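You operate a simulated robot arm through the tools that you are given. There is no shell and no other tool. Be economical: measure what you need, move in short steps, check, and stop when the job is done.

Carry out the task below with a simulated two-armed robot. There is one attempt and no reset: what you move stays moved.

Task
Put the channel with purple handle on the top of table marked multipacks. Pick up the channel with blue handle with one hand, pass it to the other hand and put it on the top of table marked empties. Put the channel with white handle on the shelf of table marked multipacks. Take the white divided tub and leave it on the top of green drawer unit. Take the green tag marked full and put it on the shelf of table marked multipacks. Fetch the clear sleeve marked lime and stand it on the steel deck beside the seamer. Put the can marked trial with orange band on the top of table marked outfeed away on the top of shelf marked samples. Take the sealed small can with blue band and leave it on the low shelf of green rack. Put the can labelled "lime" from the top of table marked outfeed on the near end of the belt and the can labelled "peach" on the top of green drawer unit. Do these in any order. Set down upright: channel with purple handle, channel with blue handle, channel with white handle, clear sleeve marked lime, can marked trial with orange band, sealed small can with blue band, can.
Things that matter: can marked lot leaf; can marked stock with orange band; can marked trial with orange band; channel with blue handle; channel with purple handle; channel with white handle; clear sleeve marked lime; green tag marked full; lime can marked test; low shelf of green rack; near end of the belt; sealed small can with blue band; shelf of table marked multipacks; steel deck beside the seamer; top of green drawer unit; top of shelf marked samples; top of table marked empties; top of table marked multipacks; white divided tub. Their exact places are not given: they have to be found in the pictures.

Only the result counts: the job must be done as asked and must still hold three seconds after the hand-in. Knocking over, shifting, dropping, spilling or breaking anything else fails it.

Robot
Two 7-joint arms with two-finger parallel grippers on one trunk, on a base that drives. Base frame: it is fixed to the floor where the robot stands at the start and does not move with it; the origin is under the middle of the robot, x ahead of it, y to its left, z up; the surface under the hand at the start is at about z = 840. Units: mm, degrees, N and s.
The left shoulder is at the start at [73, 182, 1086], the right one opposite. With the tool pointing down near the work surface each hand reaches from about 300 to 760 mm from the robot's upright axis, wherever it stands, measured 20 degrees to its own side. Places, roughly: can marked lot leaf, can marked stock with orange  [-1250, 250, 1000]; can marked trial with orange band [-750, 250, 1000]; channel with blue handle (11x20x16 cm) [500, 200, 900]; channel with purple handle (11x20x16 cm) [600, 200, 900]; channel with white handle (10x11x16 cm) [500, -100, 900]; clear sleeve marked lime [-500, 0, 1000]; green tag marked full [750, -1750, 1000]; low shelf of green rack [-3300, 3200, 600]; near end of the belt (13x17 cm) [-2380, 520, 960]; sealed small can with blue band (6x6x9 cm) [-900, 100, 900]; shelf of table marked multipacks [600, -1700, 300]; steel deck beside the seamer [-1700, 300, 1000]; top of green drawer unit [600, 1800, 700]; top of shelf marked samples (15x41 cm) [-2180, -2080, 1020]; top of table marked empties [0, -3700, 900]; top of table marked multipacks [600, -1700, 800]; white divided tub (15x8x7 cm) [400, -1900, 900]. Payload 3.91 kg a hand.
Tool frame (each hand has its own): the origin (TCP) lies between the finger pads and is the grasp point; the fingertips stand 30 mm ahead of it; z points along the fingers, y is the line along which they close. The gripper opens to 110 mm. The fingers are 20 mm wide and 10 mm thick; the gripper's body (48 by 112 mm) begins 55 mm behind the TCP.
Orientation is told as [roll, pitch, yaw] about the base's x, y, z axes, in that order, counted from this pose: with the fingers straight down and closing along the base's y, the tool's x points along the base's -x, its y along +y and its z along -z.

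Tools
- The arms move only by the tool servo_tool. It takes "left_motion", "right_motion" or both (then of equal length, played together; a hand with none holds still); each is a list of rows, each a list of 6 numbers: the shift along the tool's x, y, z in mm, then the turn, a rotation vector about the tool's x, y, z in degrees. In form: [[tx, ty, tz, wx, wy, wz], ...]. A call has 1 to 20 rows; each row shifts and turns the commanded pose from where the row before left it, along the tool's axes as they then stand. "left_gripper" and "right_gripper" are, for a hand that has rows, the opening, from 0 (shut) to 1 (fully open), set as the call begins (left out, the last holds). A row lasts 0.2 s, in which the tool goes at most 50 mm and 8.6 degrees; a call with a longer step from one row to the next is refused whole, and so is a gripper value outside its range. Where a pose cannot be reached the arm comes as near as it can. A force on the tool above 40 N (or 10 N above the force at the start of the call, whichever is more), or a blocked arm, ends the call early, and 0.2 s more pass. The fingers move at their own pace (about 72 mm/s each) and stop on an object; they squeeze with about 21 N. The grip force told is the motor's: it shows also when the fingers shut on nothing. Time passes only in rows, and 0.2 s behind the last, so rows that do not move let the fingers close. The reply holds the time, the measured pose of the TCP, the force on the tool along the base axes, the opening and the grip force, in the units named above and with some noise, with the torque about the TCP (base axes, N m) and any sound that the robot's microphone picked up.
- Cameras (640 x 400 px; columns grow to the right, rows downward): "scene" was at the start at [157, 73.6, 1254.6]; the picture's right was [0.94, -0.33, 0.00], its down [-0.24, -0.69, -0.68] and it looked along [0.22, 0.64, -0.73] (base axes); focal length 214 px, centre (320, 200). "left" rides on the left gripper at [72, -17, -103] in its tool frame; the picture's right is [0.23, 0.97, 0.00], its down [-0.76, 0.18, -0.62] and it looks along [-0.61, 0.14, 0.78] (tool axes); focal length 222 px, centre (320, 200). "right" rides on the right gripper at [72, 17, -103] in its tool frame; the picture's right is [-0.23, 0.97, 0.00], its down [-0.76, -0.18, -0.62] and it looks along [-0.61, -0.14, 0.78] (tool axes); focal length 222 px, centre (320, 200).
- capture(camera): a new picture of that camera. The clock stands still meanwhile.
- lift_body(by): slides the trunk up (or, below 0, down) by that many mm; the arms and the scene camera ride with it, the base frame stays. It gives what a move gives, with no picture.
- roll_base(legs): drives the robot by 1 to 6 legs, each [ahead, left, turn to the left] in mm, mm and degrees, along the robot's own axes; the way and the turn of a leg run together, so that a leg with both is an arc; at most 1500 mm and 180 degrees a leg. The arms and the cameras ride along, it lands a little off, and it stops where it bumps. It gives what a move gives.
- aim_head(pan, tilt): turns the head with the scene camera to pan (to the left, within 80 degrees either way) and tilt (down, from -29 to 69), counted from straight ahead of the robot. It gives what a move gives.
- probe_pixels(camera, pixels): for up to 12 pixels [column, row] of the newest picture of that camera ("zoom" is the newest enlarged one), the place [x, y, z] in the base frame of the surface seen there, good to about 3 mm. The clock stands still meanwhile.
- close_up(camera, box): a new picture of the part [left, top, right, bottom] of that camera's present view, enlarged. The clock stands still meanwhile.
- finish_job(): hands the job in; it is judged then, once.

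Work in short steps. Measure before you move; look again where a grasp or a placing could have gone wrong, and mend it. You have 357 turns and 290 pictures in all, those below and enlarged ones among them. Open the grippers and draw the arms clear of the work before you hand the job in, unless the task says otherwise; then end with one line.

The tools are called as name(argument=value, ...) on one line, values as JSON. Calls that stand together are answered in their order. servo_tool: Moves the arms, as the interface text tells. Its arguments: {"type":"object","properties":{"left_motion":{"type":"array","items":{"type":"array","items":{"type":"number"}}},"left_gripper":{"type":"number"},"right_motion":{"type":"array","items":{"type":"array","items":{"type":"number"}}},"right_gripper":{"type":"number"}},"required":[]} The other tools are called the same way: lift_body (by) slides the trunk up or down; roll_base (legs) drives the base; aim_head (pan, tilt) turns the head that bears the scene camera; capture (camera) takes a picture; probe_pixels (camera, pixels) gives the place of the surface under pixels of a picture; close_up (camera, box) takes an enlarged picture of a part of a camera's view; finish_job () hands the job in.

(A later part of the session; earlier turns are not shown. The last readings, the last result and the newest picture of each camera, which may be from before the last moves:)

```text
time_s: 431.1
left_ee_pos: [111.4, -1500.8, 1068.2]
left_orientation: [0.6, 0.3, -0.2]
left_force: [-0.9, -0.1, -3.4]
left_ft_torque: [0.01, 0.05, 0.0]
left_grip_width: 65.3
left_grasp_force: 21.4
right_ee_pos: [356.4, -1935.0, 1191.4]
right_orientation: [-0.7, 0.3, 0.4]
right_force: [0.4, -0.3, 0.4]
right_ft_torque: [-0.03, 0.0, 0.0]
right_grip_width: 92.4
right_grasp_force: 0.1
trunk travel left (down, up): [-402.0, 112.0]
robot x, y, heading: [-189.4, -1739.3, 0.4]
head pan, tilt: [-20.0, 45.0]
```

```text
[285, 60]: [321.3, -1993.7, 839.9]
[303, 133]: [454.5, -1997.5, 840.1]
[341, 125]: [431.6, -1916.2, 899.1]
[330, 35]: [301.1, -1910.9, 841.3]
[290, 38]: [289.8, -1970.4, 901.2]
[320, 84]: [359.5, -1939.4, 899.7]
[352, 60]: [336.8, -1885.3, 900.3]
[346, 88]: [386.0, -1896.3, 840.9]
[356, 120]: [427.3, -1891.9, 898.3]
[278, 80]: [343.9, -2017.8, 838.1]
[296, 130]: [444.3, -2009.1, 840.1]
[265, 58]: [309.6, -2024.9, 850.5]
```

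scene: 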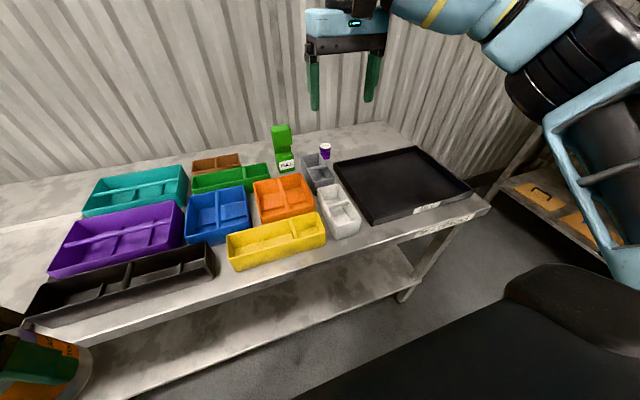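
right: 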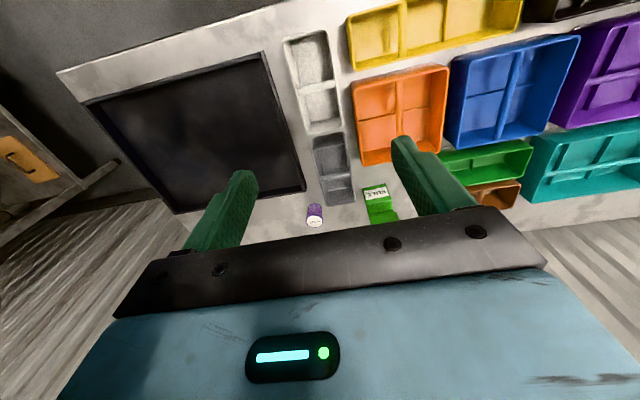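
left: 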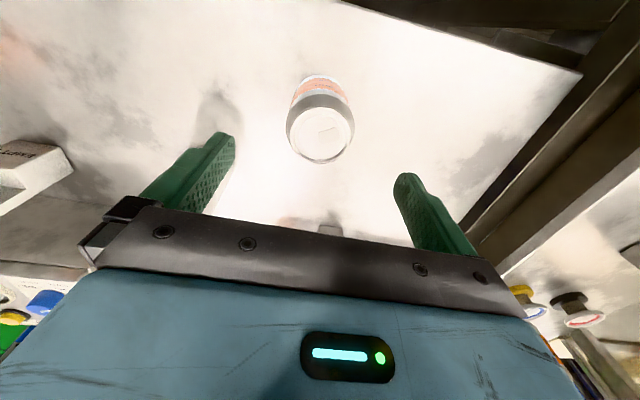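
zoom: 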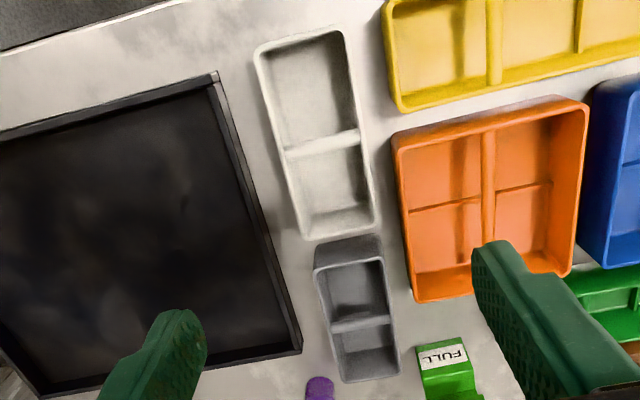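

Tub ≈ x 287–435, y −1992…−1912, top z 900; neighbours 22–26 mm off. Lower the open hand to tips at z≈950 centred at (361,-1952) and check.

servo_tool(right_motion=[[-1, -3.5, 42, 0, 0, 0], [-1, -3.5, 42, 0, 0, 0], [-1, -3.5, 42, 0, 0, 0], [-1, -3.5, 42, 0, 0, 0], [-1, -3.5, 42, 0, 0, 0], [0, 0, 0, 0, 0, 0]], right_gripper=0.85)

capture(camera="right")

```text
time_s: 432.5
left_ee_pos: [112.2, -1500.7, 1068.4]
left_orientation: [0.6, 0.3, -0.3]
left_force: [-0.3, 0.2, -3.6]
left_ft_torque: [-0.03, 0.05, -0.03]
left_grip_width: 65.3
left_grasp_force: 20.7
right_ee_pos: [359.3, -1955.6, 980.6]
right_orientation: [-0.7, 0.3, 0.4]
right_force: [-0.6, 0.1, 0.2]
right_ft_torque: [-0.01, -0.02, 0.02]
right_grip_width: 93.6
right_grasp_force: 0.1
trunk travel left (down, up): [-402.0, 112.0]
robot x, y, heading: [-191.7, -1740.1, 0.5]
head pan, tilt: [-20.0, 45.0]
```

```text
174 pictures are left
```

right: 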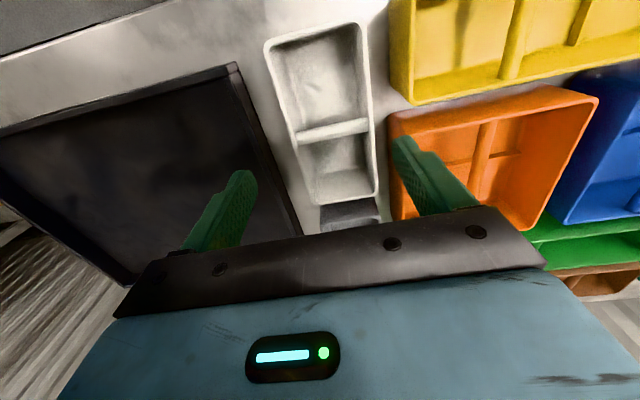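

Neighbour gap is narrow; better to grip the tub's central divider (at ≈(358,-1943)) with the hand yawed 90°. Rotate and part-close.

servo_tool(right_motion=[[0, 4, 0, 0, 0, 0], [0, 4, 0, 0, 0, 0], [1, 4, 0, 0, 0, 0], [0, 0, 0, 0, 0, 8.2], [0, 0, 0, 0, 0, 8.2], [0, 0, 0, 0, 0, 8.2], [0, 0, 0, 0, 0, 8.2], [0, 0, 0, 0, 0, 8.2], [0, 0, 0, 0, 0, 8.2], [0, 0, 0, 0, 0, 8.2], [0, 0, 0, 0, 0, 8.2], [0, 0, 0, 0, 0, 8.2], [0, 0, 0, 0, 0, 8.2], [0, 0, 0, 0, 0, 8.2], [0, 0, 0, 0, 0, 0]], right_gripper=0.42)

capture(camera="right")

```text
time_s: 435.7
left_ee_pos: [111.5, -1501.3, 1067.6]
left_orientation: [0.5, 0.2, -0.3]
left_force: [-1.0, -0.1, -3.7]
left_ft_torque: [0.0, 0.03, -0.02]
left_grip_width: 65.3
left_grasp_force: 21.2
right_ee_pos: [359.7, -1942.9, 980.6]
right_orientation: [-0.3, -0.7, -90.0]
right_force: [-0.4, -0.1, -0.1]
right_ft_torque: [0.0, 0.0, -0.02]
right_grip_width: 46.3
right_grasp_force: 0.0
trunk travel left (down, up): [-402.0, 112.0]
robot x, y, heading: [-187.6, -1738.7, 0.2]
head pan, tilt: [-20.0, 45.0]
```

```text
173 pictures are left
```

right: 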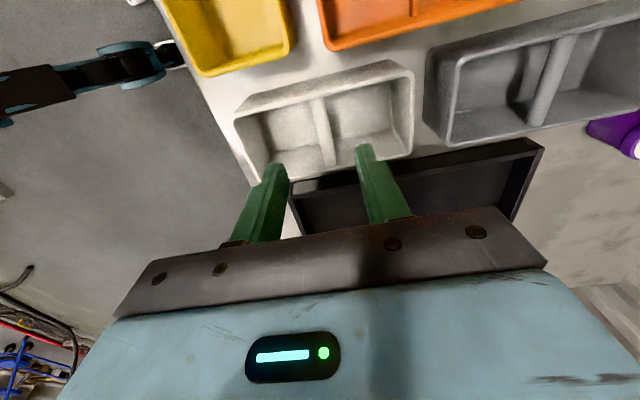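

Divider centred between fingers ((321,132) vs predicted (320,135)). Lower 94, close.

servo_tool(right_motion=[[0, 0, 35, 0, 0, 0], [0, 0, 35, 0, 0, 0], [0, 0, 24, 0, 0, 0], [0, 0, 0, 0, 0, 0]])

servo_tool(right_motion=[[0, 0, 0, 0, 0, 0], [0, 0, 0, 0, 0, 0], [0, 0, 0, 0, 0, 0]], right_gripper=0)

servo_tool(right_motion=[[0, 0, -15, 0, 0, 0], [0, 0, -25, 0, 0, 0], [0, 0, -30, 0, 0, 0], [0, 0, -40, 0, 0, 0], [0, 0, -40, 0, 0, 0], [0, 0, 0, 0, 0, 0]])

capture(camera="scene")

```text
time_s: 436.7
left_ee_pos: [111.2, -1501.5, 1068.8]
left_orientation: [0.6, 0.2, -0.3]
left_force: [0.3, -0.3, -2.5]
left_ft_torque: [0.0, 0.04, 0.02]
left_grip_width: 65.6
left_grasp_force: 21.5
right_ee_pos: [359.4, -1945.6, 886.7]
right_orientation: [-0.4, -0.7, -89.9]
right_force: [-0.2, -1.1, 0.3]
right_ft_torque: [-0.05, 0.0, -0.01]
right_grip_width: 46.1
right_grasp_force: 0.0
trunk travel left (down, up): [-402.0, 112.0]
robot x, y, heading: [-190.0, -1738.8, 0.7]
head pan, tilt: [-20.0, 45.0]
```

```text
time_s: 437.5
left_ee_pos: [112.3, -1501.1, 1067.8]
left_orientation: [0.6, 0.2, -0.3]
left_force: [-0.3, 0.2, -3.1]
left_ft_torque: [0.0, 0.04, 0.01]
left_grip_width: 65.2
left_grasp_force: 21.0
right_ee_pos: [358.4, -1946.0, 887.0]
right_orientation: [-0.3, -0.6, -89.8]
right_force: [-0.2, 0.2, 1.6]
right_ft_torque: [0.01, 0.01, 0.0]
right_grip_width: 11.0
right_grasp_force: 21.2
trunk travel left (down, up): [-402.0, 112.0]
robot x, y, heading: [-192.9, -1739.6, 0.5]
head pan, tilt: [-20.0, 45.0]
```

```text
time_s: 438.9
left_ee_pos: [111.2, -1501.8, 1068.2]
left_orientation: [0.6, 0.2, -0.4]
left_force: [0.1, -0.7, -2.8]
left_ft_torque: [0.02, 0.04, 0.01]
left_grip_width: 65.2
left_grasp_force: 21.3
right_ee_pos: [361.6, -1944.0, 1036.6]
right_orientation: [-0.3, -0.7, -89.8]
right_force: [0.1, 0.2, -0.9]
right_ft_torque: [0.02, -0.02, 0.01]
right_grip_width: 11.2
right_grasp_force: 21.0
trunk travel left (down, up): [-402.0, 112.0]
robot x, y, heading: [-192.3, -1738.1, 0.3]
head pan, tilt: [-20.0, 45.0]
```

```text
172 pictures are left
```

scene: 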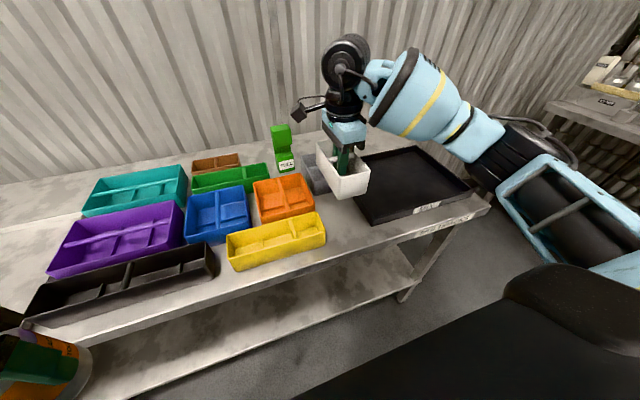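

Tub lifted cleanly. Drive: back 200, turn left 90, and north along x≈−160 to y≈1100.

roll_base(legs=[[-200, 0, 0], [0, 0, 90], [0, -215, 0], [1450, 0, 0], [1400, 0, 0]])

aim_head(pan=-50, tilt=25)

capture(camera="scene")

```text
time_s: 459.8
left_ee_pos: [-413.1, 1405.3, 1068.6]
left_orientation: [0.6, 0.2, 89.7]
left_force: [0.6, 0.7, -4.4]
left_ft_torque: [-0.02, -0.01, 0.0]
left_grip_width: 65.0
left_grasp_force: 20.6
right_ee_pos: [28.7, 1654.3, 1036.0]
right_orientation: [-0.3, -0.7, 0.1]
right_force: [1.0, 0.4, -2.0]
right_ft_torque: [0.01, -0.02, 0.01]
right_grip_width: 11.0
right_grasp_force: 20.6
trunk travel left (down, up): [-402.0, 112.0]
robot x, y, heading: [-177.7, 1101.8, 90.5]
head pan, tilt: [-20.0, 45.0]
```

```text
time_s: 460.7
left_ee_pos: [-413.3, 1404.0, 1068.5]
left_orientation: [0.7, 0.2, 89.7]
left_force: [0.4, 1.0, -2.4]
left_ft_torque: [-0.06, 0.03, 0.01]
left_grip_width: 65.2
left_grasp_force: 21.3
right_ee_pos: [27.8, 1653.1, 1035.9]
right_orientation: [-0.3, -0.7, 0.1]
right_force: [0.4, -0.1, -0.8]
right_ft_torque: [0.01, -0.01, 0.0]
right_grip_width: 10.9
right_grasp_force: 21.1
trunk travel left (down, up): [-402.0, 112.0]
robot x, y, heading: [-174.5, 1101.0, 90.5]
head pan, tilt: [-50.0, 25.0]
```

```text
171 pictures are left
```

scene: 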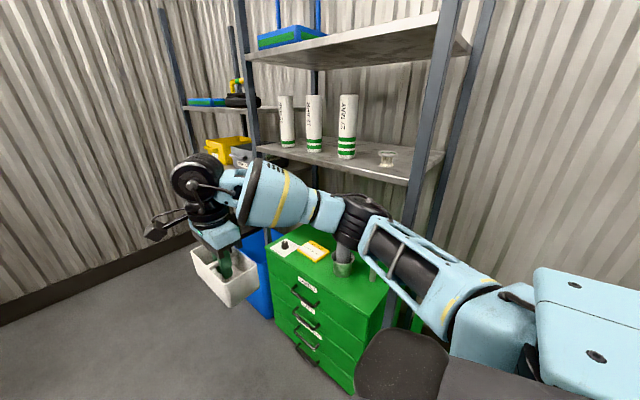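

The drawer unit is at right ahead. Drive ahead 600 and turn partially right to face it from a distance.

roll_base(legs=[[0, 200, 0], [650, 0, 0], [0, 0, -90]])

aim_head(pan=0, tilt=30)

capture(camera="scene")

```text
time_s: 470.1
left_ee_pos: [-81.5, 1989.9, 1067.8]
left_orientation: [0.6, 0.2, 0.2]
left_force: [0.6, -0.2, -3.8]
left_ft_torque: [0.01, 0.02, 0.0]
left_grip_width: 65.3
left_grasp_force: 21.6
right_ee_pos: [172.4, 1549.6, 1036.9]
right_orientation: [-0.2, -0.7, -89.2]
right_force: [-0.3, -0.1, -0.6]
right_ft_torque: [0.0, -0.02, -0.02]
right_grip_width: 10.9
right_grasp_force: 21.3
trunk travel left (down, up): [-402.0, 112.0]
robot x, y, heading: [-379.6, 1749.8, 1.1]
head pan, tilt: [-50.0, 25.0]
```

```text
time_s: 471.3
left_ee_pos: [-81.1, 1990.7, 1067.7]
left_orientation: [0.5, 0.2, 0.2]
left_force: [0.2, -0.2, -2.0]
left_ft_torque: [-0.02, 0.03, 0.02]
left_grip_width: 65.1
left_grasp_force: 21.0
right_ee_pos: [172.6, 1550.8, 1035.9]
right_orientation: [-0.3, -0.7, -89.3]
right_force: [1.3, 0.1, -1.6]
right_ft_torque: [0.02, 0.0, 0.02]
right_grip_width: 11.0
right_grasp_force: 20.7
trunk travel left (down, up): [-402.0, 112.0]
robot x, y, heading: [-382.9, 1746.9, 1.1]
head pan, tilt: [0.0, 30.0]
```

```text
170 pictures are left
```

scene: 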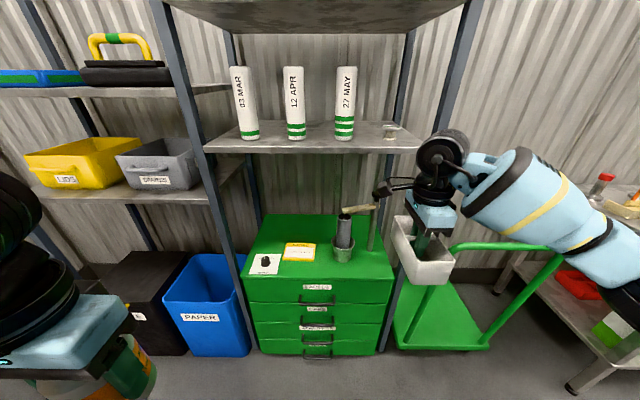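

The drawer unit sits beneath a shelf. Probe top surface, items, shelf edge and posts.

probe_pixels(camera="scene", pixels=[[255, 275], [390, 278], [320, 270], [300, 225], [265, 262], [300, 252], [343, 245], [320, 150], [225, 150], [410, 150], [370, 215], [360, 265]])

close_up(camera="scene", box=[225, 130, 425, 290])

```text
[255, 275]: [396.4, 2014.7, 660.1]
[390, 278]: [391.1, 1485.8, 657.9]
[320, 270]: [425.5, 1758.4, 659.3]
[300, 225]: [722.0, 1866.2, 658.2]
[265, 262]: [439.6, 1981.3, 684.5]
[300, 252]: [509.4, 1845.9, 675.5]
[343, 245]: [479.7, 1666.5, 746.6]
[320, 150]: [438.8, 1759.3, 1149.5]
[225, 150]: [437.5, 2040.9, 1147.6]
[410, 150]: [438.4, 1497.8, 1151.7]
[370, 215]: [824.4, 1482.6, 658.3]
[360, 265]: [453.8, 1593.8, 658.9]
```

```text
2.50 times, centred on (325, 210) of scene
```

zoom: 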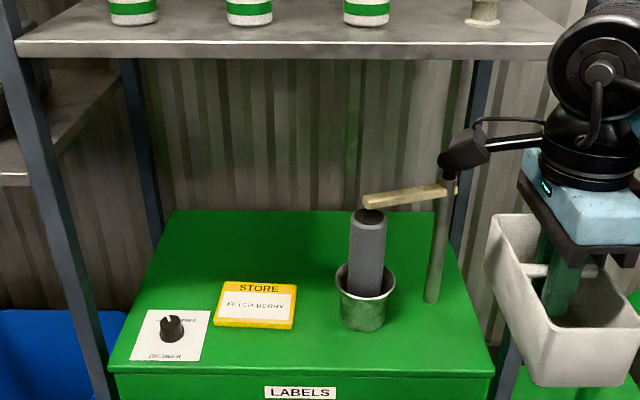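

Drawer top z=659, x 390–840, y 1485–2015; shelf above at z≈1125–1150 from x=438. Probe item extents on top.

probe_pixels(camera="zoom", pixels=[[369, 214], [410, 195], [448, 165], [432, 298], [255, 326], [220, 320], [292, 322], [362, 328], [338, 270], [170, 360], [395, 280], [257, 285]])

```text
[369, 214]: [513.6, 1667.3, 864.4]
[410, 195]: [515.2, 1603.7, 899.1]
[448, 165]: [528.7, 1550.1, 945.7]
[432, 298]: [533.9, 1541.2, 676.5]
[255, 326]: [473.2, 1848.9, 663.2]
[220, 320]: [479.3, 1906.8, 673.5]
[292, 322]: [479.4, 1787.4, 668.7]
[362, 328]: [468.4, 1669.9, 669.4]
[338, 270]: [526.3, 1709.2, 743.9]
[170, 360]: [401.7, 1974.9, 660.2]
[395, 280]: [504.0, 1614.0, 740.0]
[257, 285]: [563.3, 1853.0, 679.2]
```

Tall holder occupies x 500–540, y 1530–1710. Plan: stock can at front strip (432,1838), tub later at back (660,1890). Retract the right hand 240, then drive to (-100,1605).

servo_tool(right_motion=[[0, 0, -10, 0, 0, 0], [-40, 0, 0, 0, 0, 0], [0, 0, 0, 0, 0, 0]])

```text
time_s: 472.1
left_ee_pos: [-81.6, 1990.4, 1068.8]
left_orientation: [0.5, 0.2, 0.3]
left_force: [0.0, -0.2, -3.3]
left_ft_torque: [0.01, 0.04, 0.06]
left_grip_width: 65.4
left_grasp_force: 20.8
right_ee_pos: [175.2, 1511.0, 1045.5]
right_orientation: [-0.3, -0.7, -89.3]
right_force: [-0.4, 0.3, -1.3]
right_ft_torque: [0.02, 0.01, 0.01]
right_grip_width: 11.2
right_grasp_force: 20.6
trunk travel left (down, up): [-402.0, 112.0]
robot x, y, heading: [-384.0, 1749.1, 1.0]
head pan, tilt: [0.0, 30.0]
```

With this yaw, tool y is forward; move it back 200 via −y.

servo_tool(right_motion=[[0, -40, 0, 0, 0, 0], [0, -40, 0, 0, 0, 0], [0, -40, 0, 0, 0, 0], [0, -40, 0, 0, 0, 0], [0, -40, 0, 0, 0, 0]])

roll_base(legs=[[0, -145, -1], [230, 0, 0]])

servo_tool(left_motion=[[0, 0, 45, 0, 0, 0], [0, 0, 45, 0, 0, 0], [0, 0, 45, 0, 0, 0], [0, 0, 45, 0, 0, 0], [0, 0, 45, 0, 0, 0], [0, 0, 45, 0, 0, 0], [0, 0, 35, 0, 0, 0], [0, 0, 0, 0, 0, 0]])

capture(camera="scene")

```text
time_s: 473.3
left_ee_pos: [-81.9, 1989.8, 1068.7]
left_orientation: [0.5, 0.3, 0.3]
left_force: [0.7, 0.5, -3.4]
left_ft_torque: [-0.01, -0.01, -0.03]
left_grip_width: 65.4
left_grasp_force: 20.9
right_ee_pos: [-26.4, 1508.5, 1048.2]
right_orientation: [-0.3, -0.7, -89.2]
right_force: [0.2, -0.2, -1.2]
right_ft_torque: [-0.02, -0.01, 0.01]
right_grip_width: 11.1
right_grasp_force: 20.6
trunk travel left (down, up): [-402.0, 112.0]
robot x, y, heading: [-383.1, 1749.8, 0.7]
head pan, tilt: [0.0, 30.0]
```

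```text
time_s: 476.5
left_ee_pos: [158.3, 1841.7, 1067.7]
left_orientation: [0.6, 0.2, -0.9]
left_force: [0.8, -0.4, -3.6]
left_ft_torque: [-0.03, 0.08, -0.01]
left_grip_width: 65.1
left_grasp_force: 21.3
right_ee_pos: [204.7, 1359.0, 1047.4]
right_orientation: [-0.3, -0.6, -90.3]
right_force: [0.2, -0.2, -1.2]
right_ft_torque: [-0.02, -0.03, -0.03]
right_grip_width: 11.2
right_grasp_force: 20.9
trunk travel left (down, up): [-402.0, 112.0]
robot x, y, heading: [-144.1, 1606.5, -0.2]
head pan, tilt: [0.0, 30.0]
```

```text
time_s: 478.3
left_ee_pos: [167.6, 1842.6, 766.9]
left_orientation: [0.5, 0.2, -0.9]
left_force: [-0.1, 0.4, -3.4]
left_ft_torque: [-0.02, 0.02, -0.03]
left_grip_width: 65.1
left_grasp_force: 20.7
left hand out of reach, approached as far as the arm can: row 2
right_ee_pos: [204.6, 1359.0, 1047.9]
right_orientation: [-0.2, -0.8, -90.4]
right_force: [0.5, -0.8, -1.5]
right_ft_torque: [0.01, 0.0, 0.0]
right_grip_width: 11.0
right_grasp_force: 21.4
trunk travel left (down, up): [-402.0, 112.0]
robot x, y, heading: [-147.5, 1605.9, -0.1]
head pan, tilt: [0.0, 30.0]
```

```text
168 pictures are left
```

scene: 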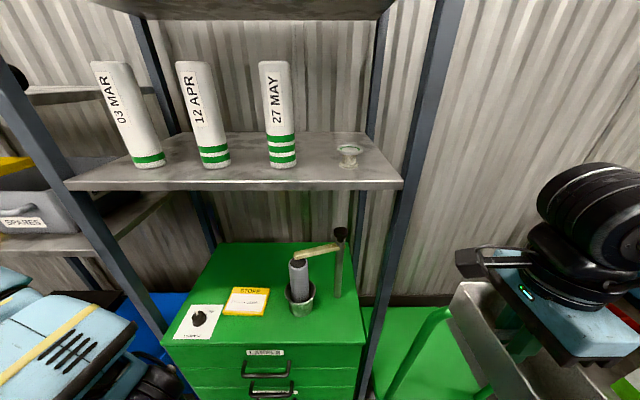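

Left hand at z 767 in front of the unit. Move base 60 ahead, then reach forward 200 with the arm.

roll_base(legs=[[60, 0, 0]])

servo_tool(left_motion=[[-40, 0, 0, 0, 0, 0], [-40, 0, 0, 0, 0, 0], [-40, 0, 0, 0, 0, 0], [-40, 0, 0, 0, 0, 0], [-40, 1, 0, 0, 0, 0], [0, 0, 0, 0, 0, 0]])

capture(camera="left")

capture(camera="scene")

```text
time_s: 479.3
left_ee_pos: [228.7, 1842.3, 766.2]
left_orientation: [0.6, 0.3, -0.8]
left_force: [0.9, -0.7, -3.8]
left_ft_torque: [-0.02, 0.05, -0.01]
left_grip_width: 65.2
left_grasp_force: 21.2
right_ee_pos: [267.5, 1359.0, 1048.6]
right_orientation: [-0.4, -0.7, -90.3]
right_force: [0.7, -0.2, -0.4]
right_ft_torque: [-0.03, 0.01, 0.0]
right_grip_width: 11.3
right_grasp_force: 20.8
trunk travel left (down, up): [-402.0, 112.0]
robot x, y, heading: [-84.4, 1603.5, -0.5]
head pan, tilt: [0.0, 30.0]
```

```text
time_s: 480.7
left_ee_pos: [428.7, 1840.5, 764.1]
left_orientation: [0.6, 0.2, -0.8]
left_force: [-0.9, -0.1, -3.4]
left_ft_torque: [0.04, 0.04, 0.02]
left_grip_width: 65.2
left_grasp_force: 21.3
right_ee_pos: [266.5, 1359.1, 1047.2]
right_orientation: [-0.3, -0.7, -90.4]
right_force: [0.5, 0.6, -1.8]
right_ft_torque: [0.01, -0.02, 0.01]
right_grip_width: 11.0
right_grasp_force: 20.8
trunk travel left (down, up): [-402.0, 112.0]
robot x, y, heading: [-87.0, 1604.1, -0.3]
head pan, tilt: [0.0, 30.0]
```

```text
167 pictures are left
```

left: 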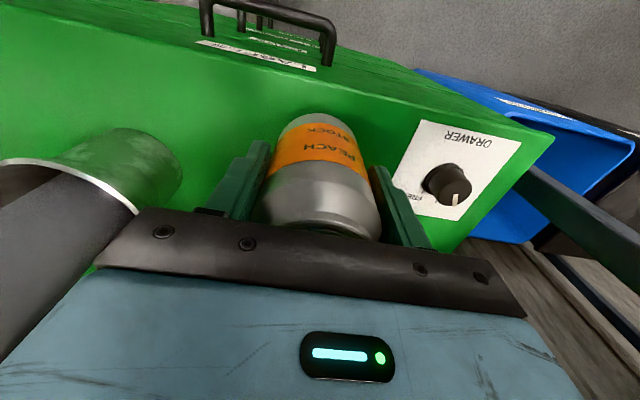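

```text
166 pictures are left
```

scene: 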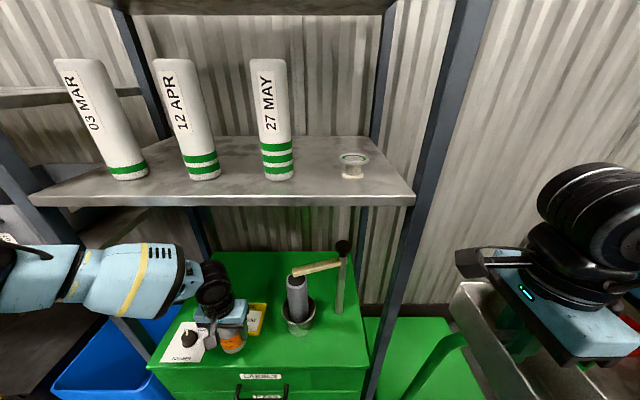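

Position (429,1840) is clear. Lower to contact (TCP≈730).

servo_tool(left_motion=[[0, 0, 15, 0, 0, 0], [0, 0, 12, 0, 0, 0], [0, 0, 3, 0, 0, 0], [0, 0, 0, 0, 0, 0]])

servo_tool(left_motion=[[0, 0, 2, 0, 0, 0], [0, 0, 2, 0, 0, 0], [0, 0, 0, 0, 0, 0]])

```text
time_s: 481.7
left_ee_pos: [428.1, 1841.1, 735.2]
left_orientation: [0.6, 0.2, -0.8]
left_force: [-0.1, -0.1, -4.2]
left_ft_torque: [-0.02, 0.01, -0.01]
left_grip_width: 65.0
left_grasp_force: 20.9
right_ee_pos: [264.3, 1358.5, 1049.0]
right_orientation: [-0.3, -0.7, -90.3]
right_force: [-1.0, 1.1, -0.8]
right_ft_torque: [-0.02, 0.01, -0.02]
right_grip_width: 10.8
right_grasp_force: 21.2
trunk travel left (down, up): [-402.0, 112.0]
robot x, y, heading: [-86.8, 1603.8, -0.2]
head pan, tilt: [0.0, 30.0]
```

```text
time_s: 482.5
left_ee_pos: [428.4, 1841.6, 732.0]
left_orientation: [0.6, 0.1, -0.7]
left_force: [-0.3, 0.8, 3.9]
left_ft_torque: [-0.09, 0.06, -0.05]
left_grip_width: 65.0
left_grasp_force: 21.0
right_ee_pos: [264.8, 1360.7, 1048.3]
right_orientation: [-0.3, -0.7, -90.4]
right_force: [-0.1, 0.0, -1.2]
right_ft_torque: [0.01, -0.03, 0.0]
right_grip_width: 11.4
right_grasp_force: 20.7
trunk travel left (down, up): [-402.0, 112.0]
robot x, y, heading: [-86.6, 1608.9, 0.1]
head pan, tilt: [0.0, 30.0]
```

Release, rise 85, withdraw backward 200.

servo_tool(left_motion=[[0, 0, 0, 0, 0, 0], [0, 0, 0, 0, 0, 0], [0, 0, 0, 0, 0, 0], [0, 0, -15, 0, 0, 0], [0, 0, -30, 0, 0, 0], [0, 0, -42, 0, 0, 0], [20, 0, 0, 0, 0, 0], [40, 0, 0, 0, 0, 0], [40, 0, 0, 0, 0, 0], [40, 0, 0, 0, 0, 0], [40, 0, 0, 0, 0, 0], [40, 0, 0, 0, 0, 0]], left_gripper=0.85)

capture(camera="scene")

```text
time_s: 485.1
left_ee_pos: [206.8, 1842.7, 819.5]
left_orientation: [0.6, 0.1, -0.8]
left_force: [-0.2, -0.2, 0.0]
left_ft_torque: [0.03, 0.0, -0.02]
left_grip_width: 93.4
left_grasp_force: 0.0
right_ee_pos: [264.6, 1359.4, 1049.7]
right_orientation: [-0.3, -0.7, -90.3]
right_force: [-0.2, 0.1, -1.2]
right_ft_torque: [0.04, 0.0, 0.01]
right_grip_width: 11.3
right_grasp_force: 20.9
trunk travel left (down, up): [-402.0, 112.0]
robot x, y, heading: [-86.5, 1609.9, 0.0]
head pan, tilt: [0.0, 30.0]
```

```text
165 pictures are left
```

scene: 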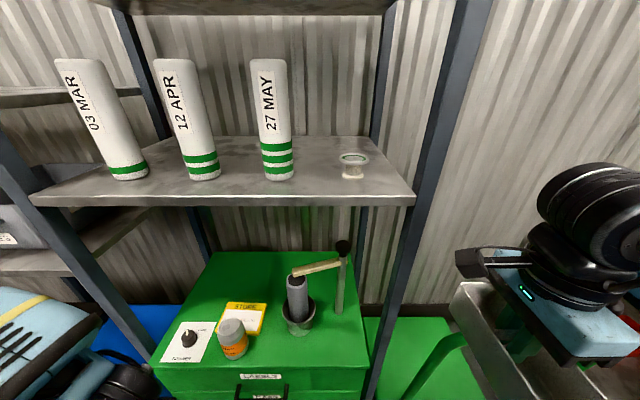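

Stock can stands. Next the tub: enter above the can (TCP≈840, drum below shelf) to the back spot (655,1915). Retract left hand, and position the base at about (-60,2095).

servo_tool(left_motion=[[30, 0, 0, 0, 0, 0], [30, 0, 0, 0, 0, 0], [30, 0, 0, 0, 0, 0]])

roll_base(legs=[[-150, 0, 0], [0, 490, 0]])

capture(camera="scene")

```text
time_s: 485.9
left_ee_pos: [169.7, 1840.3, 780.1]
left_orientation: [0.6, 0.3, -1.0]
left_force: [-0.7, 0.0, 0.2]
left_ft_torque: [0.03, 0.01, 0.0]
left_grip_width: 93.5
left_grasp_force: 0.0
left hand out of reach, approached as far as the arm can: row 1, 2, 3
right_ee_pos: [265.8, 1359.4, 1049.2]
right_orientation: [-0.2, -0.6, -90.3]
right_force: [0.5, -0.2, -1.1]
right_ft_torque: [-0.03, 0.01, 0.0]
right_grip_width: 11.2
right_grasp_force: 20.8
trunk travel left (down, up): [-402.0, 112.0]
robot x, y, heading: [-86.7, 1607.3, -0.3]
head pan, tilt: [0.0, 30.0]
```

```text
time_s: 491.7
left_ee_pos: [23.5, 2336.3, 780.4]
left_orientation: [0.6, 0.3, -0.6]
left_force: [0.1, -0.7, -0.1]
left_ft_torque: [0.02, -0.03, 0.03]
left_grip_width: 93.5
left_grasp_force: 0.1
right_ee_pos: [119.7, 1854.5, 1048.7]
right_orientation: [-0.3, -0.6, -90.1]
right_force: [-0.4, 0.3, -1.6]
right_ft_torque: [0.02, 0.01, 0.0]
right_grip_width: 11.3
right_grasp_force: 21.4
trunk travel left (down, up): [-402.0, 112.0]
robot x, y, heading: [-227.4, 2102.0, -0.1]
head pan, tilt: [0.0, 30.0]
```

```text
164 pictures are left
```

scene: 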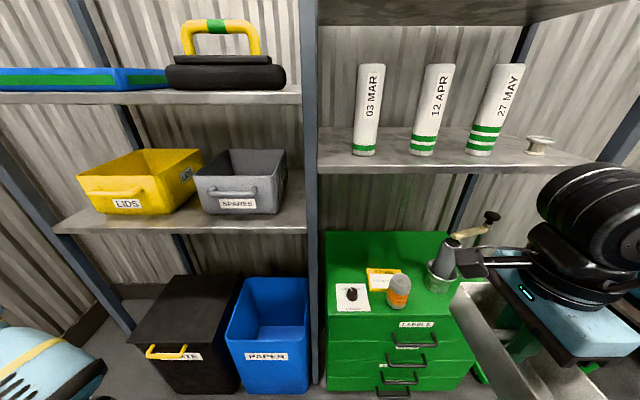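

probe_pixels(camera="scene", pixels=[[312, 200], [321, 280], [305, 280], [270, 370], [200, 375], [150, 225], [398, 283], [398, 300], [450, 265], [490, 217], [240, 210], [380, 165]])

```text
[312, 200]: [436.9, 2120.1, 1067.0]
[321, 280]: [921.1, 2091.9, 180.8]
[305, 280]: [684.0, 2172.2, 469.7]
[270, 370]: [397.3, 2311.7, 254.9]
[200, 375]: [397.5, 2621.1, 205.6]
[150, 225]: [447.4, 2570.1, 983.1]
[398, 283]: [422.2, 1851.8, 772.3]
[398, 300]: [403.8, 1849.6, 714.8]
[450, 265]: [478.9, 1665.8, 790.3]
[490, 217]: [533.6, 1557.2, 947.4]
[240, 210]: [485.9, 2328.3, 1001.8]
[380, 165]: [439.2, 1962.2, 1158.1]
```

Post is at y≈2120, so there's ample room. Lower the right hand to 842 and shift to y≈1885, then drive ahead 335.

servo_tool(right_motion=[[6, 0, 42, 0, 0, 0], [6, 0, 42, 0, 0, 0], [6, 0, 42, 0, 0, 0], [6, 0, 42, 0, 0, 0], [6, 0, 39, 0, 0, 0], [0, 0, 0, 0, 0, 0]])

roll_base(legs=[[170, 0, 0]])

capture(camera="scene")

```text
time_s: 493.1
left_ee_pos: [22.3, 2336.0, 779.8]
left_orientation: [0.7, 0.2, -0.6]
left_force: [0.2, -0.1, -0.2]
left_ft_torque: [0.0, -0.02, 0.01]
left_grip_width: 93.5
left_grasp_force: 0.1
right_ee_pos: [121.5, 1883.7, 842.2]
right_orientation: [-0.2, -0.7, -90.1]
right_force: [-0.6, -0.4, -1.3]
right_ft_torque: [-0.01, 0.01, 0.01]
right_grip_width: 11.2
right_grasp_force: 20.9
trunk travel left (down, up): [-402.0, 112.0]
robot x, y, heading: [-227.2, 2099.8, -0.4]
head pan, tilt: [0.0, 30.0]
```

```text
time_s: 494.6
left_ee_pos: [190.1, 2334.3, 780.5]
left_orientation: [0.6, 0.3, -0.8]
left_force: [-0.2, 0.4, 0.1]
left_ft_torque: [-0.01, 0.0, 0.0]
left_grip_width: 93.5
left_grasp_force: 0.1
right_ee_pos: [289.7, 1882.0, 842.1]
right_orientation: [-0.3, -0.6, -90.2]
right_force: [-0.4, -0.1, -1.5]
right_ft_torque: [-0.04, 0.01, 0.02]
right_grip_width: 11.2
right_grasp_force: 20.7
trunk travel left (down, up): [-402.0, 112.0]
robot x, y, heading: [-67.8, 2101.7, -0.0]
head pan, tilt: [0.0, 30.0]
```

```text
163 pictures are left
```

scene: 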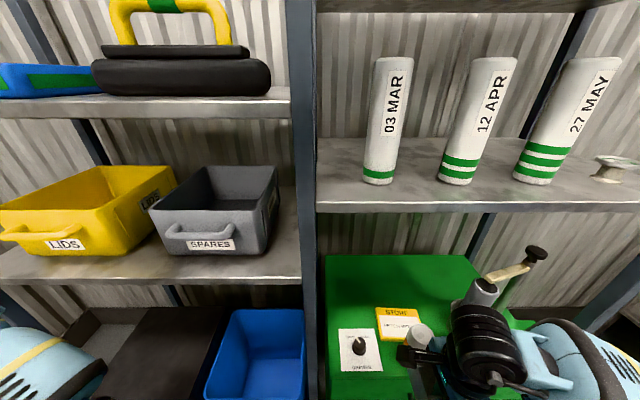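

Raise 12 more, then reach ahead 200.

servo_tool(right_motion=[[0, 0, -12, 0, 0, 0], [2, 40, 0, 0, 0, 0], [2, 40, 0, 0, 0, 0], [2, 40, 0, 0, 0, 0], [2, 40, 0, 0, 0, 0], [2, 40, 0, 0, 0, 0], [0, 0, 0, 0, 0, 0]])

aim_head(pan=-20, tilt=40)

capture(camera="scene")

```text
time_s: 496.2
left_ee_pos: [189.7, 2335.2, 780.9]
left_orientation: [0.6, 0.3, -0.8]
left_force: [0.9, 0.7, 0.5]
left_ft_torque: [0.0, 0.02, 0.02]
left_grip_width: 93.5
left_grasp_force: 0.1
right_ee_pos: [488.4, 1893.5, 852.2]
right_orientation: [-0.4, -0.6, -90.3]
right_force: [-0.5, -0.1, -1.1]
right_ft_torque: [0.01, -0.01, 0.0]
right_grip_width: 10.9
right_grasp_force: 21.0
trunk travel left (down, up): [-402.0, 112.0]
robot x, y, heading: [-66.6, 2104.0, -0.2]
head pan, tilt: [0.0, 30.0]
```

```text
time_s: 497.0
left_ee_pos: [191.2, 2334.6, 779.4]
left_orientation: [0.6, 0.3, -0.8]
left_force: [0.4, -0.2, 0.0]
left_ft_torque: [0.01, 0.0, 0.01]
left_grip_width: 93.3
left_grasp_force: 0.2
right_ee_pos: [489.4, 1892.9, 853.2]
right_orientation: [-0.2, -0.7, -90.3]
right_force: [0.4, 0.2, -0.3]
right_ft_torque: [0.01, 0.0, 0.0]
right_grip_width: 10.9
right_grasp_force: 21.3
trunk travel left (down, up): [-402.0, 112.0]
robot x, y, heading: [-67.7, 2099.7, -0.1]
head pan, tilt: [-20.0, 40.0]
```

```text
162 pictures are left
```

scene: 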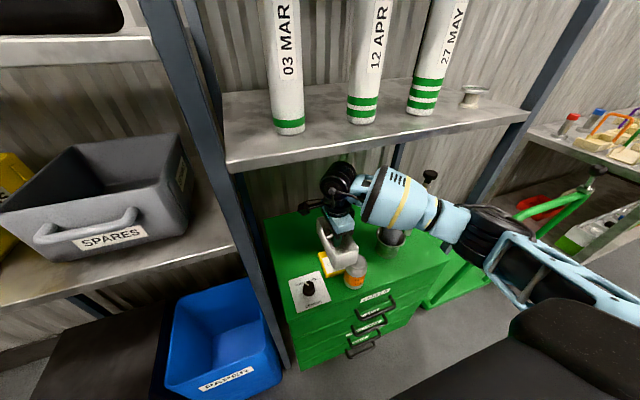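

The forearm passes near the holder; probe the forearm and holder positions.

probe_pixels(camera="scene", pixels=[[375, 205], [400, 205], [410, 225], [440, 222], [430, 178], [390, 238], [480, 240], [395, 232], [500, 232], [425, 190]])

close_up(camera="scene", box=[290, 150, 460, 300])

```text
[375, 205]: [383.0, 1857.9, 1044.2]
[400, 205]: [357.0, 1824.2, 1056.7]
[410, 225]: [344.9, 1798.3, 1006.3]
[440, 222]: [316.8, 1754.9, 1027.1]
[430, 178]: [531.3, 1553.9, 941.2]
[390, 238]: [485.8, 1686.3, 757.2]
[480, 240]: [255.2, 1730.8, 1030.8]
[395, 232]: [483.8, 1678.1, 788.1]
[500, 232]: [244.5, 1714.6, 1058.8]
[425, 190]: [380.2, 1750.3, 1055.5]
```

```text
2.67 times, centred on (375, 225) of scene
```

zoom: 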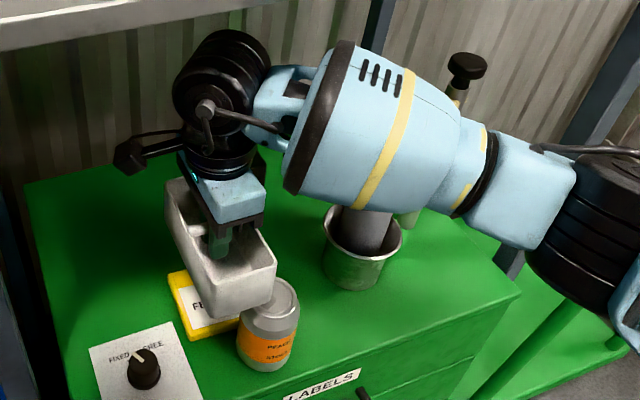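

Lowering at (655,1915) would crowd the holder; choose (580,1955) instead. Move base 91 ahead and 62 left.

roll_base(legs=[[91, 62, 0]])

servo_tool(right_motion=[[0, 0, 35, 0, 0, 0], [0, 0, 35, 0, 0, 0], [0, 0, 30, 0, 0, 0], [0, 0, 0, 0, 0, 0]])

close_up(camera="scene", box=[270, 150, 480, 330])

capture(camera="right")

```text
time_s: 498.2
left_ee_pos: [280.0, 2398.6, 780.3]
left_orientation: [0.5, 0.3, -0.9]
left_force: [0.0, 0.4, 0.2]
left_ft_torque: [-0.02, -0.02, -0.02]
left_grip_width: 93.5
left_grasp_force: 0.2
right_ee_pos: [577.6, 1956.5, 852.9]
right_orientation: [-0.3, -0.7, -90.2]
right_force: [0.3, 0.0, -1.1]
right_ft_torque: [-0.02, 0.03, -0.01]
right_grip_width: 11.1
right_grasp_force: 20.6
trunk travel left (down, up): [-402.0, 112.0]
robot x, y, heading: [27.3, 2165.4, -0.0]
head pan, tilt: [-20.0, 40.0]
```

```text
time_s: 499.2
left_ee_pos: [279.9, 2397.7, 780.2]
left_orientation: [0.7, 0.2, -0.9]
left_force: [0.7, -0.3, -1.1]
left_ft_torque: [0.01, 0.02, 0.02]
left_grip_width: 93.3
left_grasp_force: 0.0
right_ee_pos: [576.5, 1955.4, 751.9]
right_orientation: [-0.3, -0.7, -90.2]
right_force: [-1.2, 0.1, -0.7]
right_ft_torque: [-0.01, -0.01, 0.0]
right_grip_width: 11.0
right_grasp_force: 21.0
trunk travel left (down, up): [-402.0, 112.0]
robot x, y, heading: [22.5, 2166.9, -0.2]
head pan, tilt: [-20.0, 40.0]
```

```text
2.22 times, centred on (375, 240) of scene
```

zoom: 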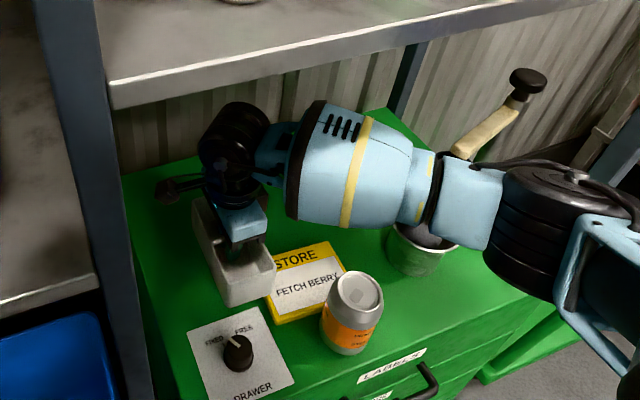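

```text
159 pictures are left
```

right: 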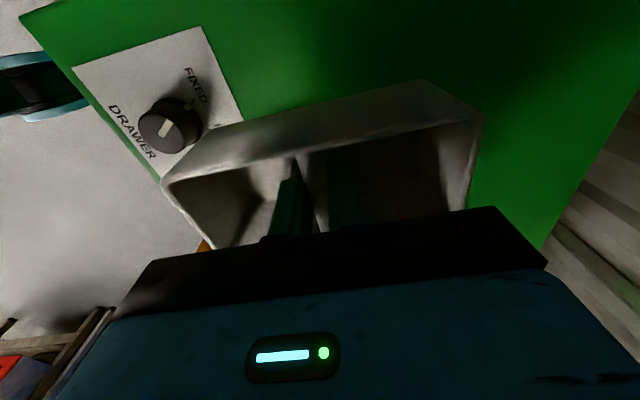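

Continue lowering 40, then to contact (≈706).

servo_tool(right_motion=[[0, 0, 20, 0, 0, 0], [0, 0, 18, 0, 0, 0], [0, 0, 4, 0, 0, 0], [0, 0, 0, 0, 0, 0]])

close_up(camera="scene", box=[270, 150, 480, 330])

```text
time_s: 500.2
left_ee_pos: [278.7, 2399.0, 781.4]
left_orientation: [0.7, 0.2, -0.8]
left_force: [-0.3, -0.3, -0.9]
left_ft_torque: [0.0, 0.02, 0.01]
left_grip_width: 93.2
left_grasp_force: 0.0
right_ee_pos: [577.8, 1954.7, 711.7]
right_orientation: [0.0, -0.6, -90.2]
right_force: [2.7, 7.7, 15.7]
right_ft_torque: [-0.35, 0.05, 0.05]
right_grip_width: 11.2
right_grasp_force: 21.1
trunk travel left (down, up): [-402.0, 112.0]
robot x, y, heading: [26.6, 2167.1, -0.3]
head pan, tilt: [-20.0, 40.0]
```

```text
2.22 times, centred on (375, 240) of scene
```

zoom: 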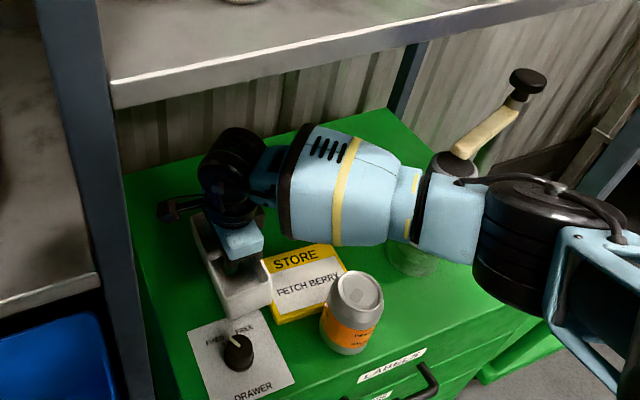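

Contact came 5 mm early — the tub front may be on the DRAWER card's edge. Raise, shift 35 further back, and look.

servo_tool(right_motion=[[0, 0, -20, 0, 0, 0], [0, 18, 0, 0, 0, 0], [0, 17, 0, 0, 0, 0], [0, 0, 0, 0, 0, 0]])

close_up(camera="scene", box=[300, 200, 420, 320])

probe_pixels(camera="zoom", pixels=[[75, 250], [160, 240], [100, 330], [130, 200], [170, 200], [60, 160], [200, 180]])

```text
time_s: 501.2
left_ee_pos: [280.1, 2397.9, 779.7]
left_orientation: [0.5, 0.3, -0.8]
left_force: [0.5, 0.0, 1.0]
left_ft_torque: [0.01, 0.0, -0.01]
left_grip_width: 93.6
left_grasp_force: 0.2
right_ee_pos: [612.1, 1954.5, 729.5]
right_orientation: [-0.3, -0.7, -90.3]
right_force: [0.1, 0.1, -1.8]
right_ft_torque: [-0.01, -0.02, 0.01]
right_grip_width: 11.1
right_grasp_force: 21.8
trunk travel left (down, up): [-402.0, 112.0]
robot x, y, heading: [22.3, 2165.5, -0.1]
head pan, tilt: [-20.0, 40.0]
```

```text
3.33 times, centred on (360, 260) of scene
```

zoom: 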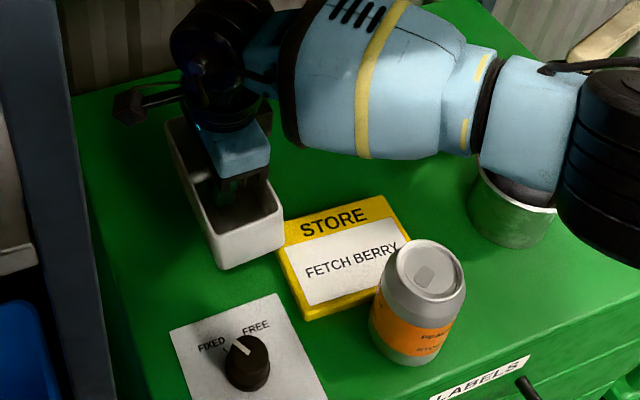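

```text
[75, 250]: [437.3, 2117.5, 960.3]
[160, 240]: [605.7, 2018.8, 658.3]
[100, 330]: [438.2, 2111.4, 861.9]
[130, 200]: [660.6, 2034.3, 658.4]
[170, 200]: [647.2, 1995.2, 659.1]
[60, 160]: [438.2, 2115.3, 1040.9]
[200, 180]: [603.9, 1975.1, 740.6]
```

Shift 22 mm left (y→1976) to clear the STORE card, then lower.

servo_tool(right_motion=[[11, 0, 0, 0, 0, 0], [11, 0, 0, 0, 0, 0], [0, 0, 10, 0, 0, 0], [0, 0, 8, 0, 0, 0], [0, 0, 0, 0, 0, 0]])

servo_tool(right_motion=[[0, 0, 3, 0, 0, 0], [0, 0, 2, 0, 0, 0], [0, 0, 0, 0, 0, 0]])

```text
time_s: 502.4
left_ee_pos: [281.2, 2397.7, 780.6]
left_orientation: [0.6, 0.3, -0.8]
left_force: [0.3, 0.3, 0.2]
left_ft_torque: [0.0, -0.01, -0.02]
left_grip_width: 93.6
left_grasp_force: 0.1
right_ee_pos: [611.4, 1975.2, 712.2]
right_orientation: [-0.2, -0.6, -90.3]
right_force: [0.1, -0.1, -1.4]
right_ft_torque: [0.01, 0.0, 0.0]
right_grip_width: 11.2
right_grasp_force: 21.5
trunk travel left (down, up): [-402.0, 112.0]
robot x, y, heading: [22.2, 2162.0, 0.1]
head pan, tilt: [-20.0, 40.0]
```

```text
time_s: 503.2
left_ee_pos: [280.3, 2397.1, 780.5]
left_orientation: [0.6, 0.3, -0.8]
left_force: [-0.8, -0.2, 0.0]
left_ft_torque: [0.01, 0.02, 0.02]
left_grip_width: 93.3
left_grasp_force: 0.1
right_ee_pos: [612.4, 1975.4, 707.6]
right_orientation: [-0.3, -0.7, -90.3]
right_force: [0.1, -0.4, -1.3]
right_ft_torque: [0.01, 0.02, 0.02]
right_grip_width: 11.1
right_grasp_force: 20.8
trunk travel left (down, up): [-402.0, 112.0]
robot x, y, heading: [22.2, 2164.2, 0.1]
head pan, tilt: [-20.0, 40.0]
```

No contact yet at 707.6; go down 2 mm more, then release to 0.42 opening.

servo_tool(right_motion=[[0, 0, 1.5, 0, 0, 0], [0, 0, 1, 0, 0, 0], [0, 0, 0, 0, 0, 0]])

servo_tool(right_motion=[[0, 0, 0, 0, 0, 0], [0, 0, 0, 0, 0, 0], [0, 0, -15, 0, 0, 0], [0, 0, -30, 0, 0, 0], [0, 0, -35, 0, 0, 0], [0, 0, -30, 0, 0, 0], [0, 0, 0, 0, 0, 0]], right_gripper=0.42)

close_up(camera="scene", box=[270, 150, 480, 330])

```text
time_s: 504.0
left_ee_pos: [279.9, 2396.6, 780.1]
left_orientation: [0.8, 0.3, -0.8]
left_force: [-0.5, 0.0, -0.5]
left_ft_torque: [0.01, 0.02, 0.01]
left_grip_width: 93.1
left_grasp_force: 0.0
right_ee_pos: [611.5, 1976.2, 705.6]
right_orientation: [-0.4, -0.6, -90.2]
right_force: [-0.6, -0.1, -0.1]
right_ft_torque: [0.04, -0.04, -0.02]
right_grip_width: 11.1
right_grasp_force: 20.7
trunk travel left (down, up): [-402.0, 112.0]
robot x, y, heading: [24.1, 2165.6, -0.1]
head pan, tilt: [-20.0, 40.0]
```

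```text
time_s: 505.6
left_ee_pos: [279.6, 2397.6, 780.5]
left_orientation: [0.6, 0.3, -0.8]
left_force: [-0.2, 0.5, -0.3]
left_ft_torque: [0.01, 0.02, 0.03]
left_grip_width: 93.4
left_grasp_force: 0.0
right_ee_pos: [614.1, 1976.4, 813.8]
right_orientation: [-0.4, -0.7, -90.3]
right_force: [-0.7, 0.6, -0.2]
right_ft_torque: [-0.01, 0.04, 0.0]
right_grip_width: 46.2
right_grasp_force: 0.0
trunk travel left (down, up): [-402.0, 112.0]
robot x, y, heading: [22.9, 2161.0, -0.1]
head pan, tilt: [-20.0, 40.0]
```

```text
2.22 times, centred on (375, 240) of scene
```

zoom: 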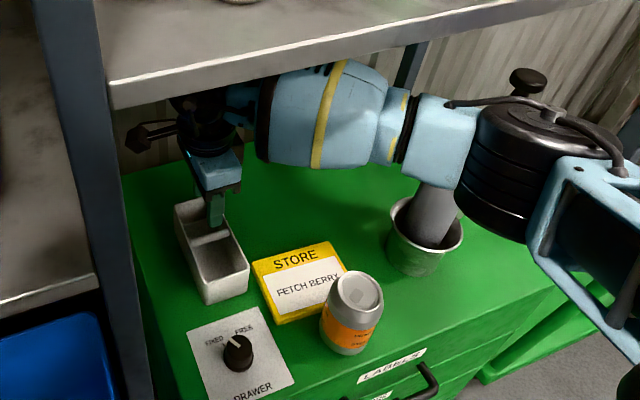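

Tub is placed. Raise a bit and back the base out 450.

servo_tool(right_motion=[[0, 0, -35, 0, 0, 0], [0, 0, 0, 0, 0, 0]])

roll_base(legs=[[-480, 0, 0]])

aim_head(pan=-10, tilt=30)

capture(camera="scene")

```text
time_s: 506.2
left_ee_pos: [280.2, 2398.7, 780.0]
left_orientation: [0.6, 0.3, -0.8]
left_force: [0.4, -0.2, -0.3]
left_ft_torque: [-0.01, 0.02, -0.01]
left_grip_width: 93.3
left_grasp_force: 0.0
right_ee_pos: [613.7, 1976.2, 849.7]
right_orientation: [-0.4, -0.7, -90.3]
right_force: [0.0, -0.2, 0.8]
right_ft_torque: [0.01, -0.02, -0.01]
right_grip_width: 46.2
right_grasp_force: 0.1
trunk travel left (down, up): [-402.0, 112.0]
robot x, y, heading: [22.2, 2165.3, 0.0]
head pan, tilt: [-20.0, 40.0]
```

```text
time_s: 509.1
left_ee_pos: [-199.2, 2398.5, 780.4]
left_orientation: [0.6, 0.3, -0.5]
left_force: [-0.2, 0.5, 0.1]
left_ft_torque: [-0.03, -0.04, 0.04]
left_grip_width: 93.3
left_grasp_force: 0.1
right_ee_pos: [137.4, 1978.4, 849.5]
right_orientation: [-0.3, -0.7, -89.9]
right_force: [0.5, 0.3, -0.4]
right_ft_torque: [0.04, -0.01, -0.03]
right_grip_width: 46.0
right_grasp_force: 0.1
trunk travel left (down, up): [-402.0, 112.0]
robot x, y, heading: [-451.9, 2162.4, 0.2]
head pan, tilt: [-20.0, 40.0]
```

```text
time_s: 509.8
left_ee_pos: [-198.7, 2397.0, 779.9]
left_orientation: [0.6, 0.2, -0.5]
left_force: [-0.7, 0.6, -0.8]
left_ft_torque: [-0.01, -0.03, -0.01]
left_grip_width: 93.5
left_grasp_force: 0.0
right_ee_pos: [137.9, 1979.0, 850.4]
right_orientation: [-0.3, -0.8, -90.0]
right_force: [0.2, -0.1, -0.3]
right_ft_torque: [0.0, 0.0, 0.02]
right_grip_width: 46.2
right_grasp_force: 0.0
trunk travel left (down, up): [-402.0, 112.0]
robot x, y, heading: [-458.0, 2160.6, 0.0]
head pan, tilt: [-10.0, 30.0]
```

```text
155 pictures are left
```

scene: 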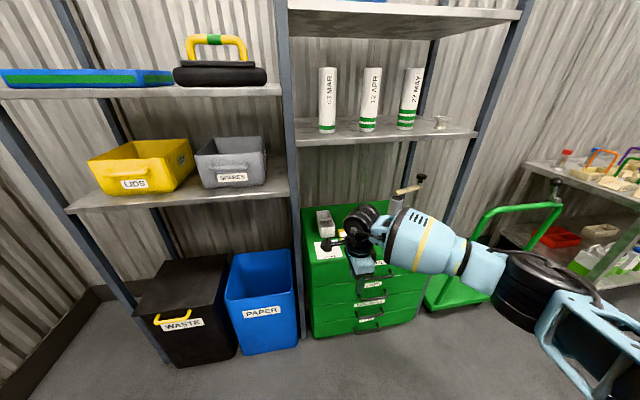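

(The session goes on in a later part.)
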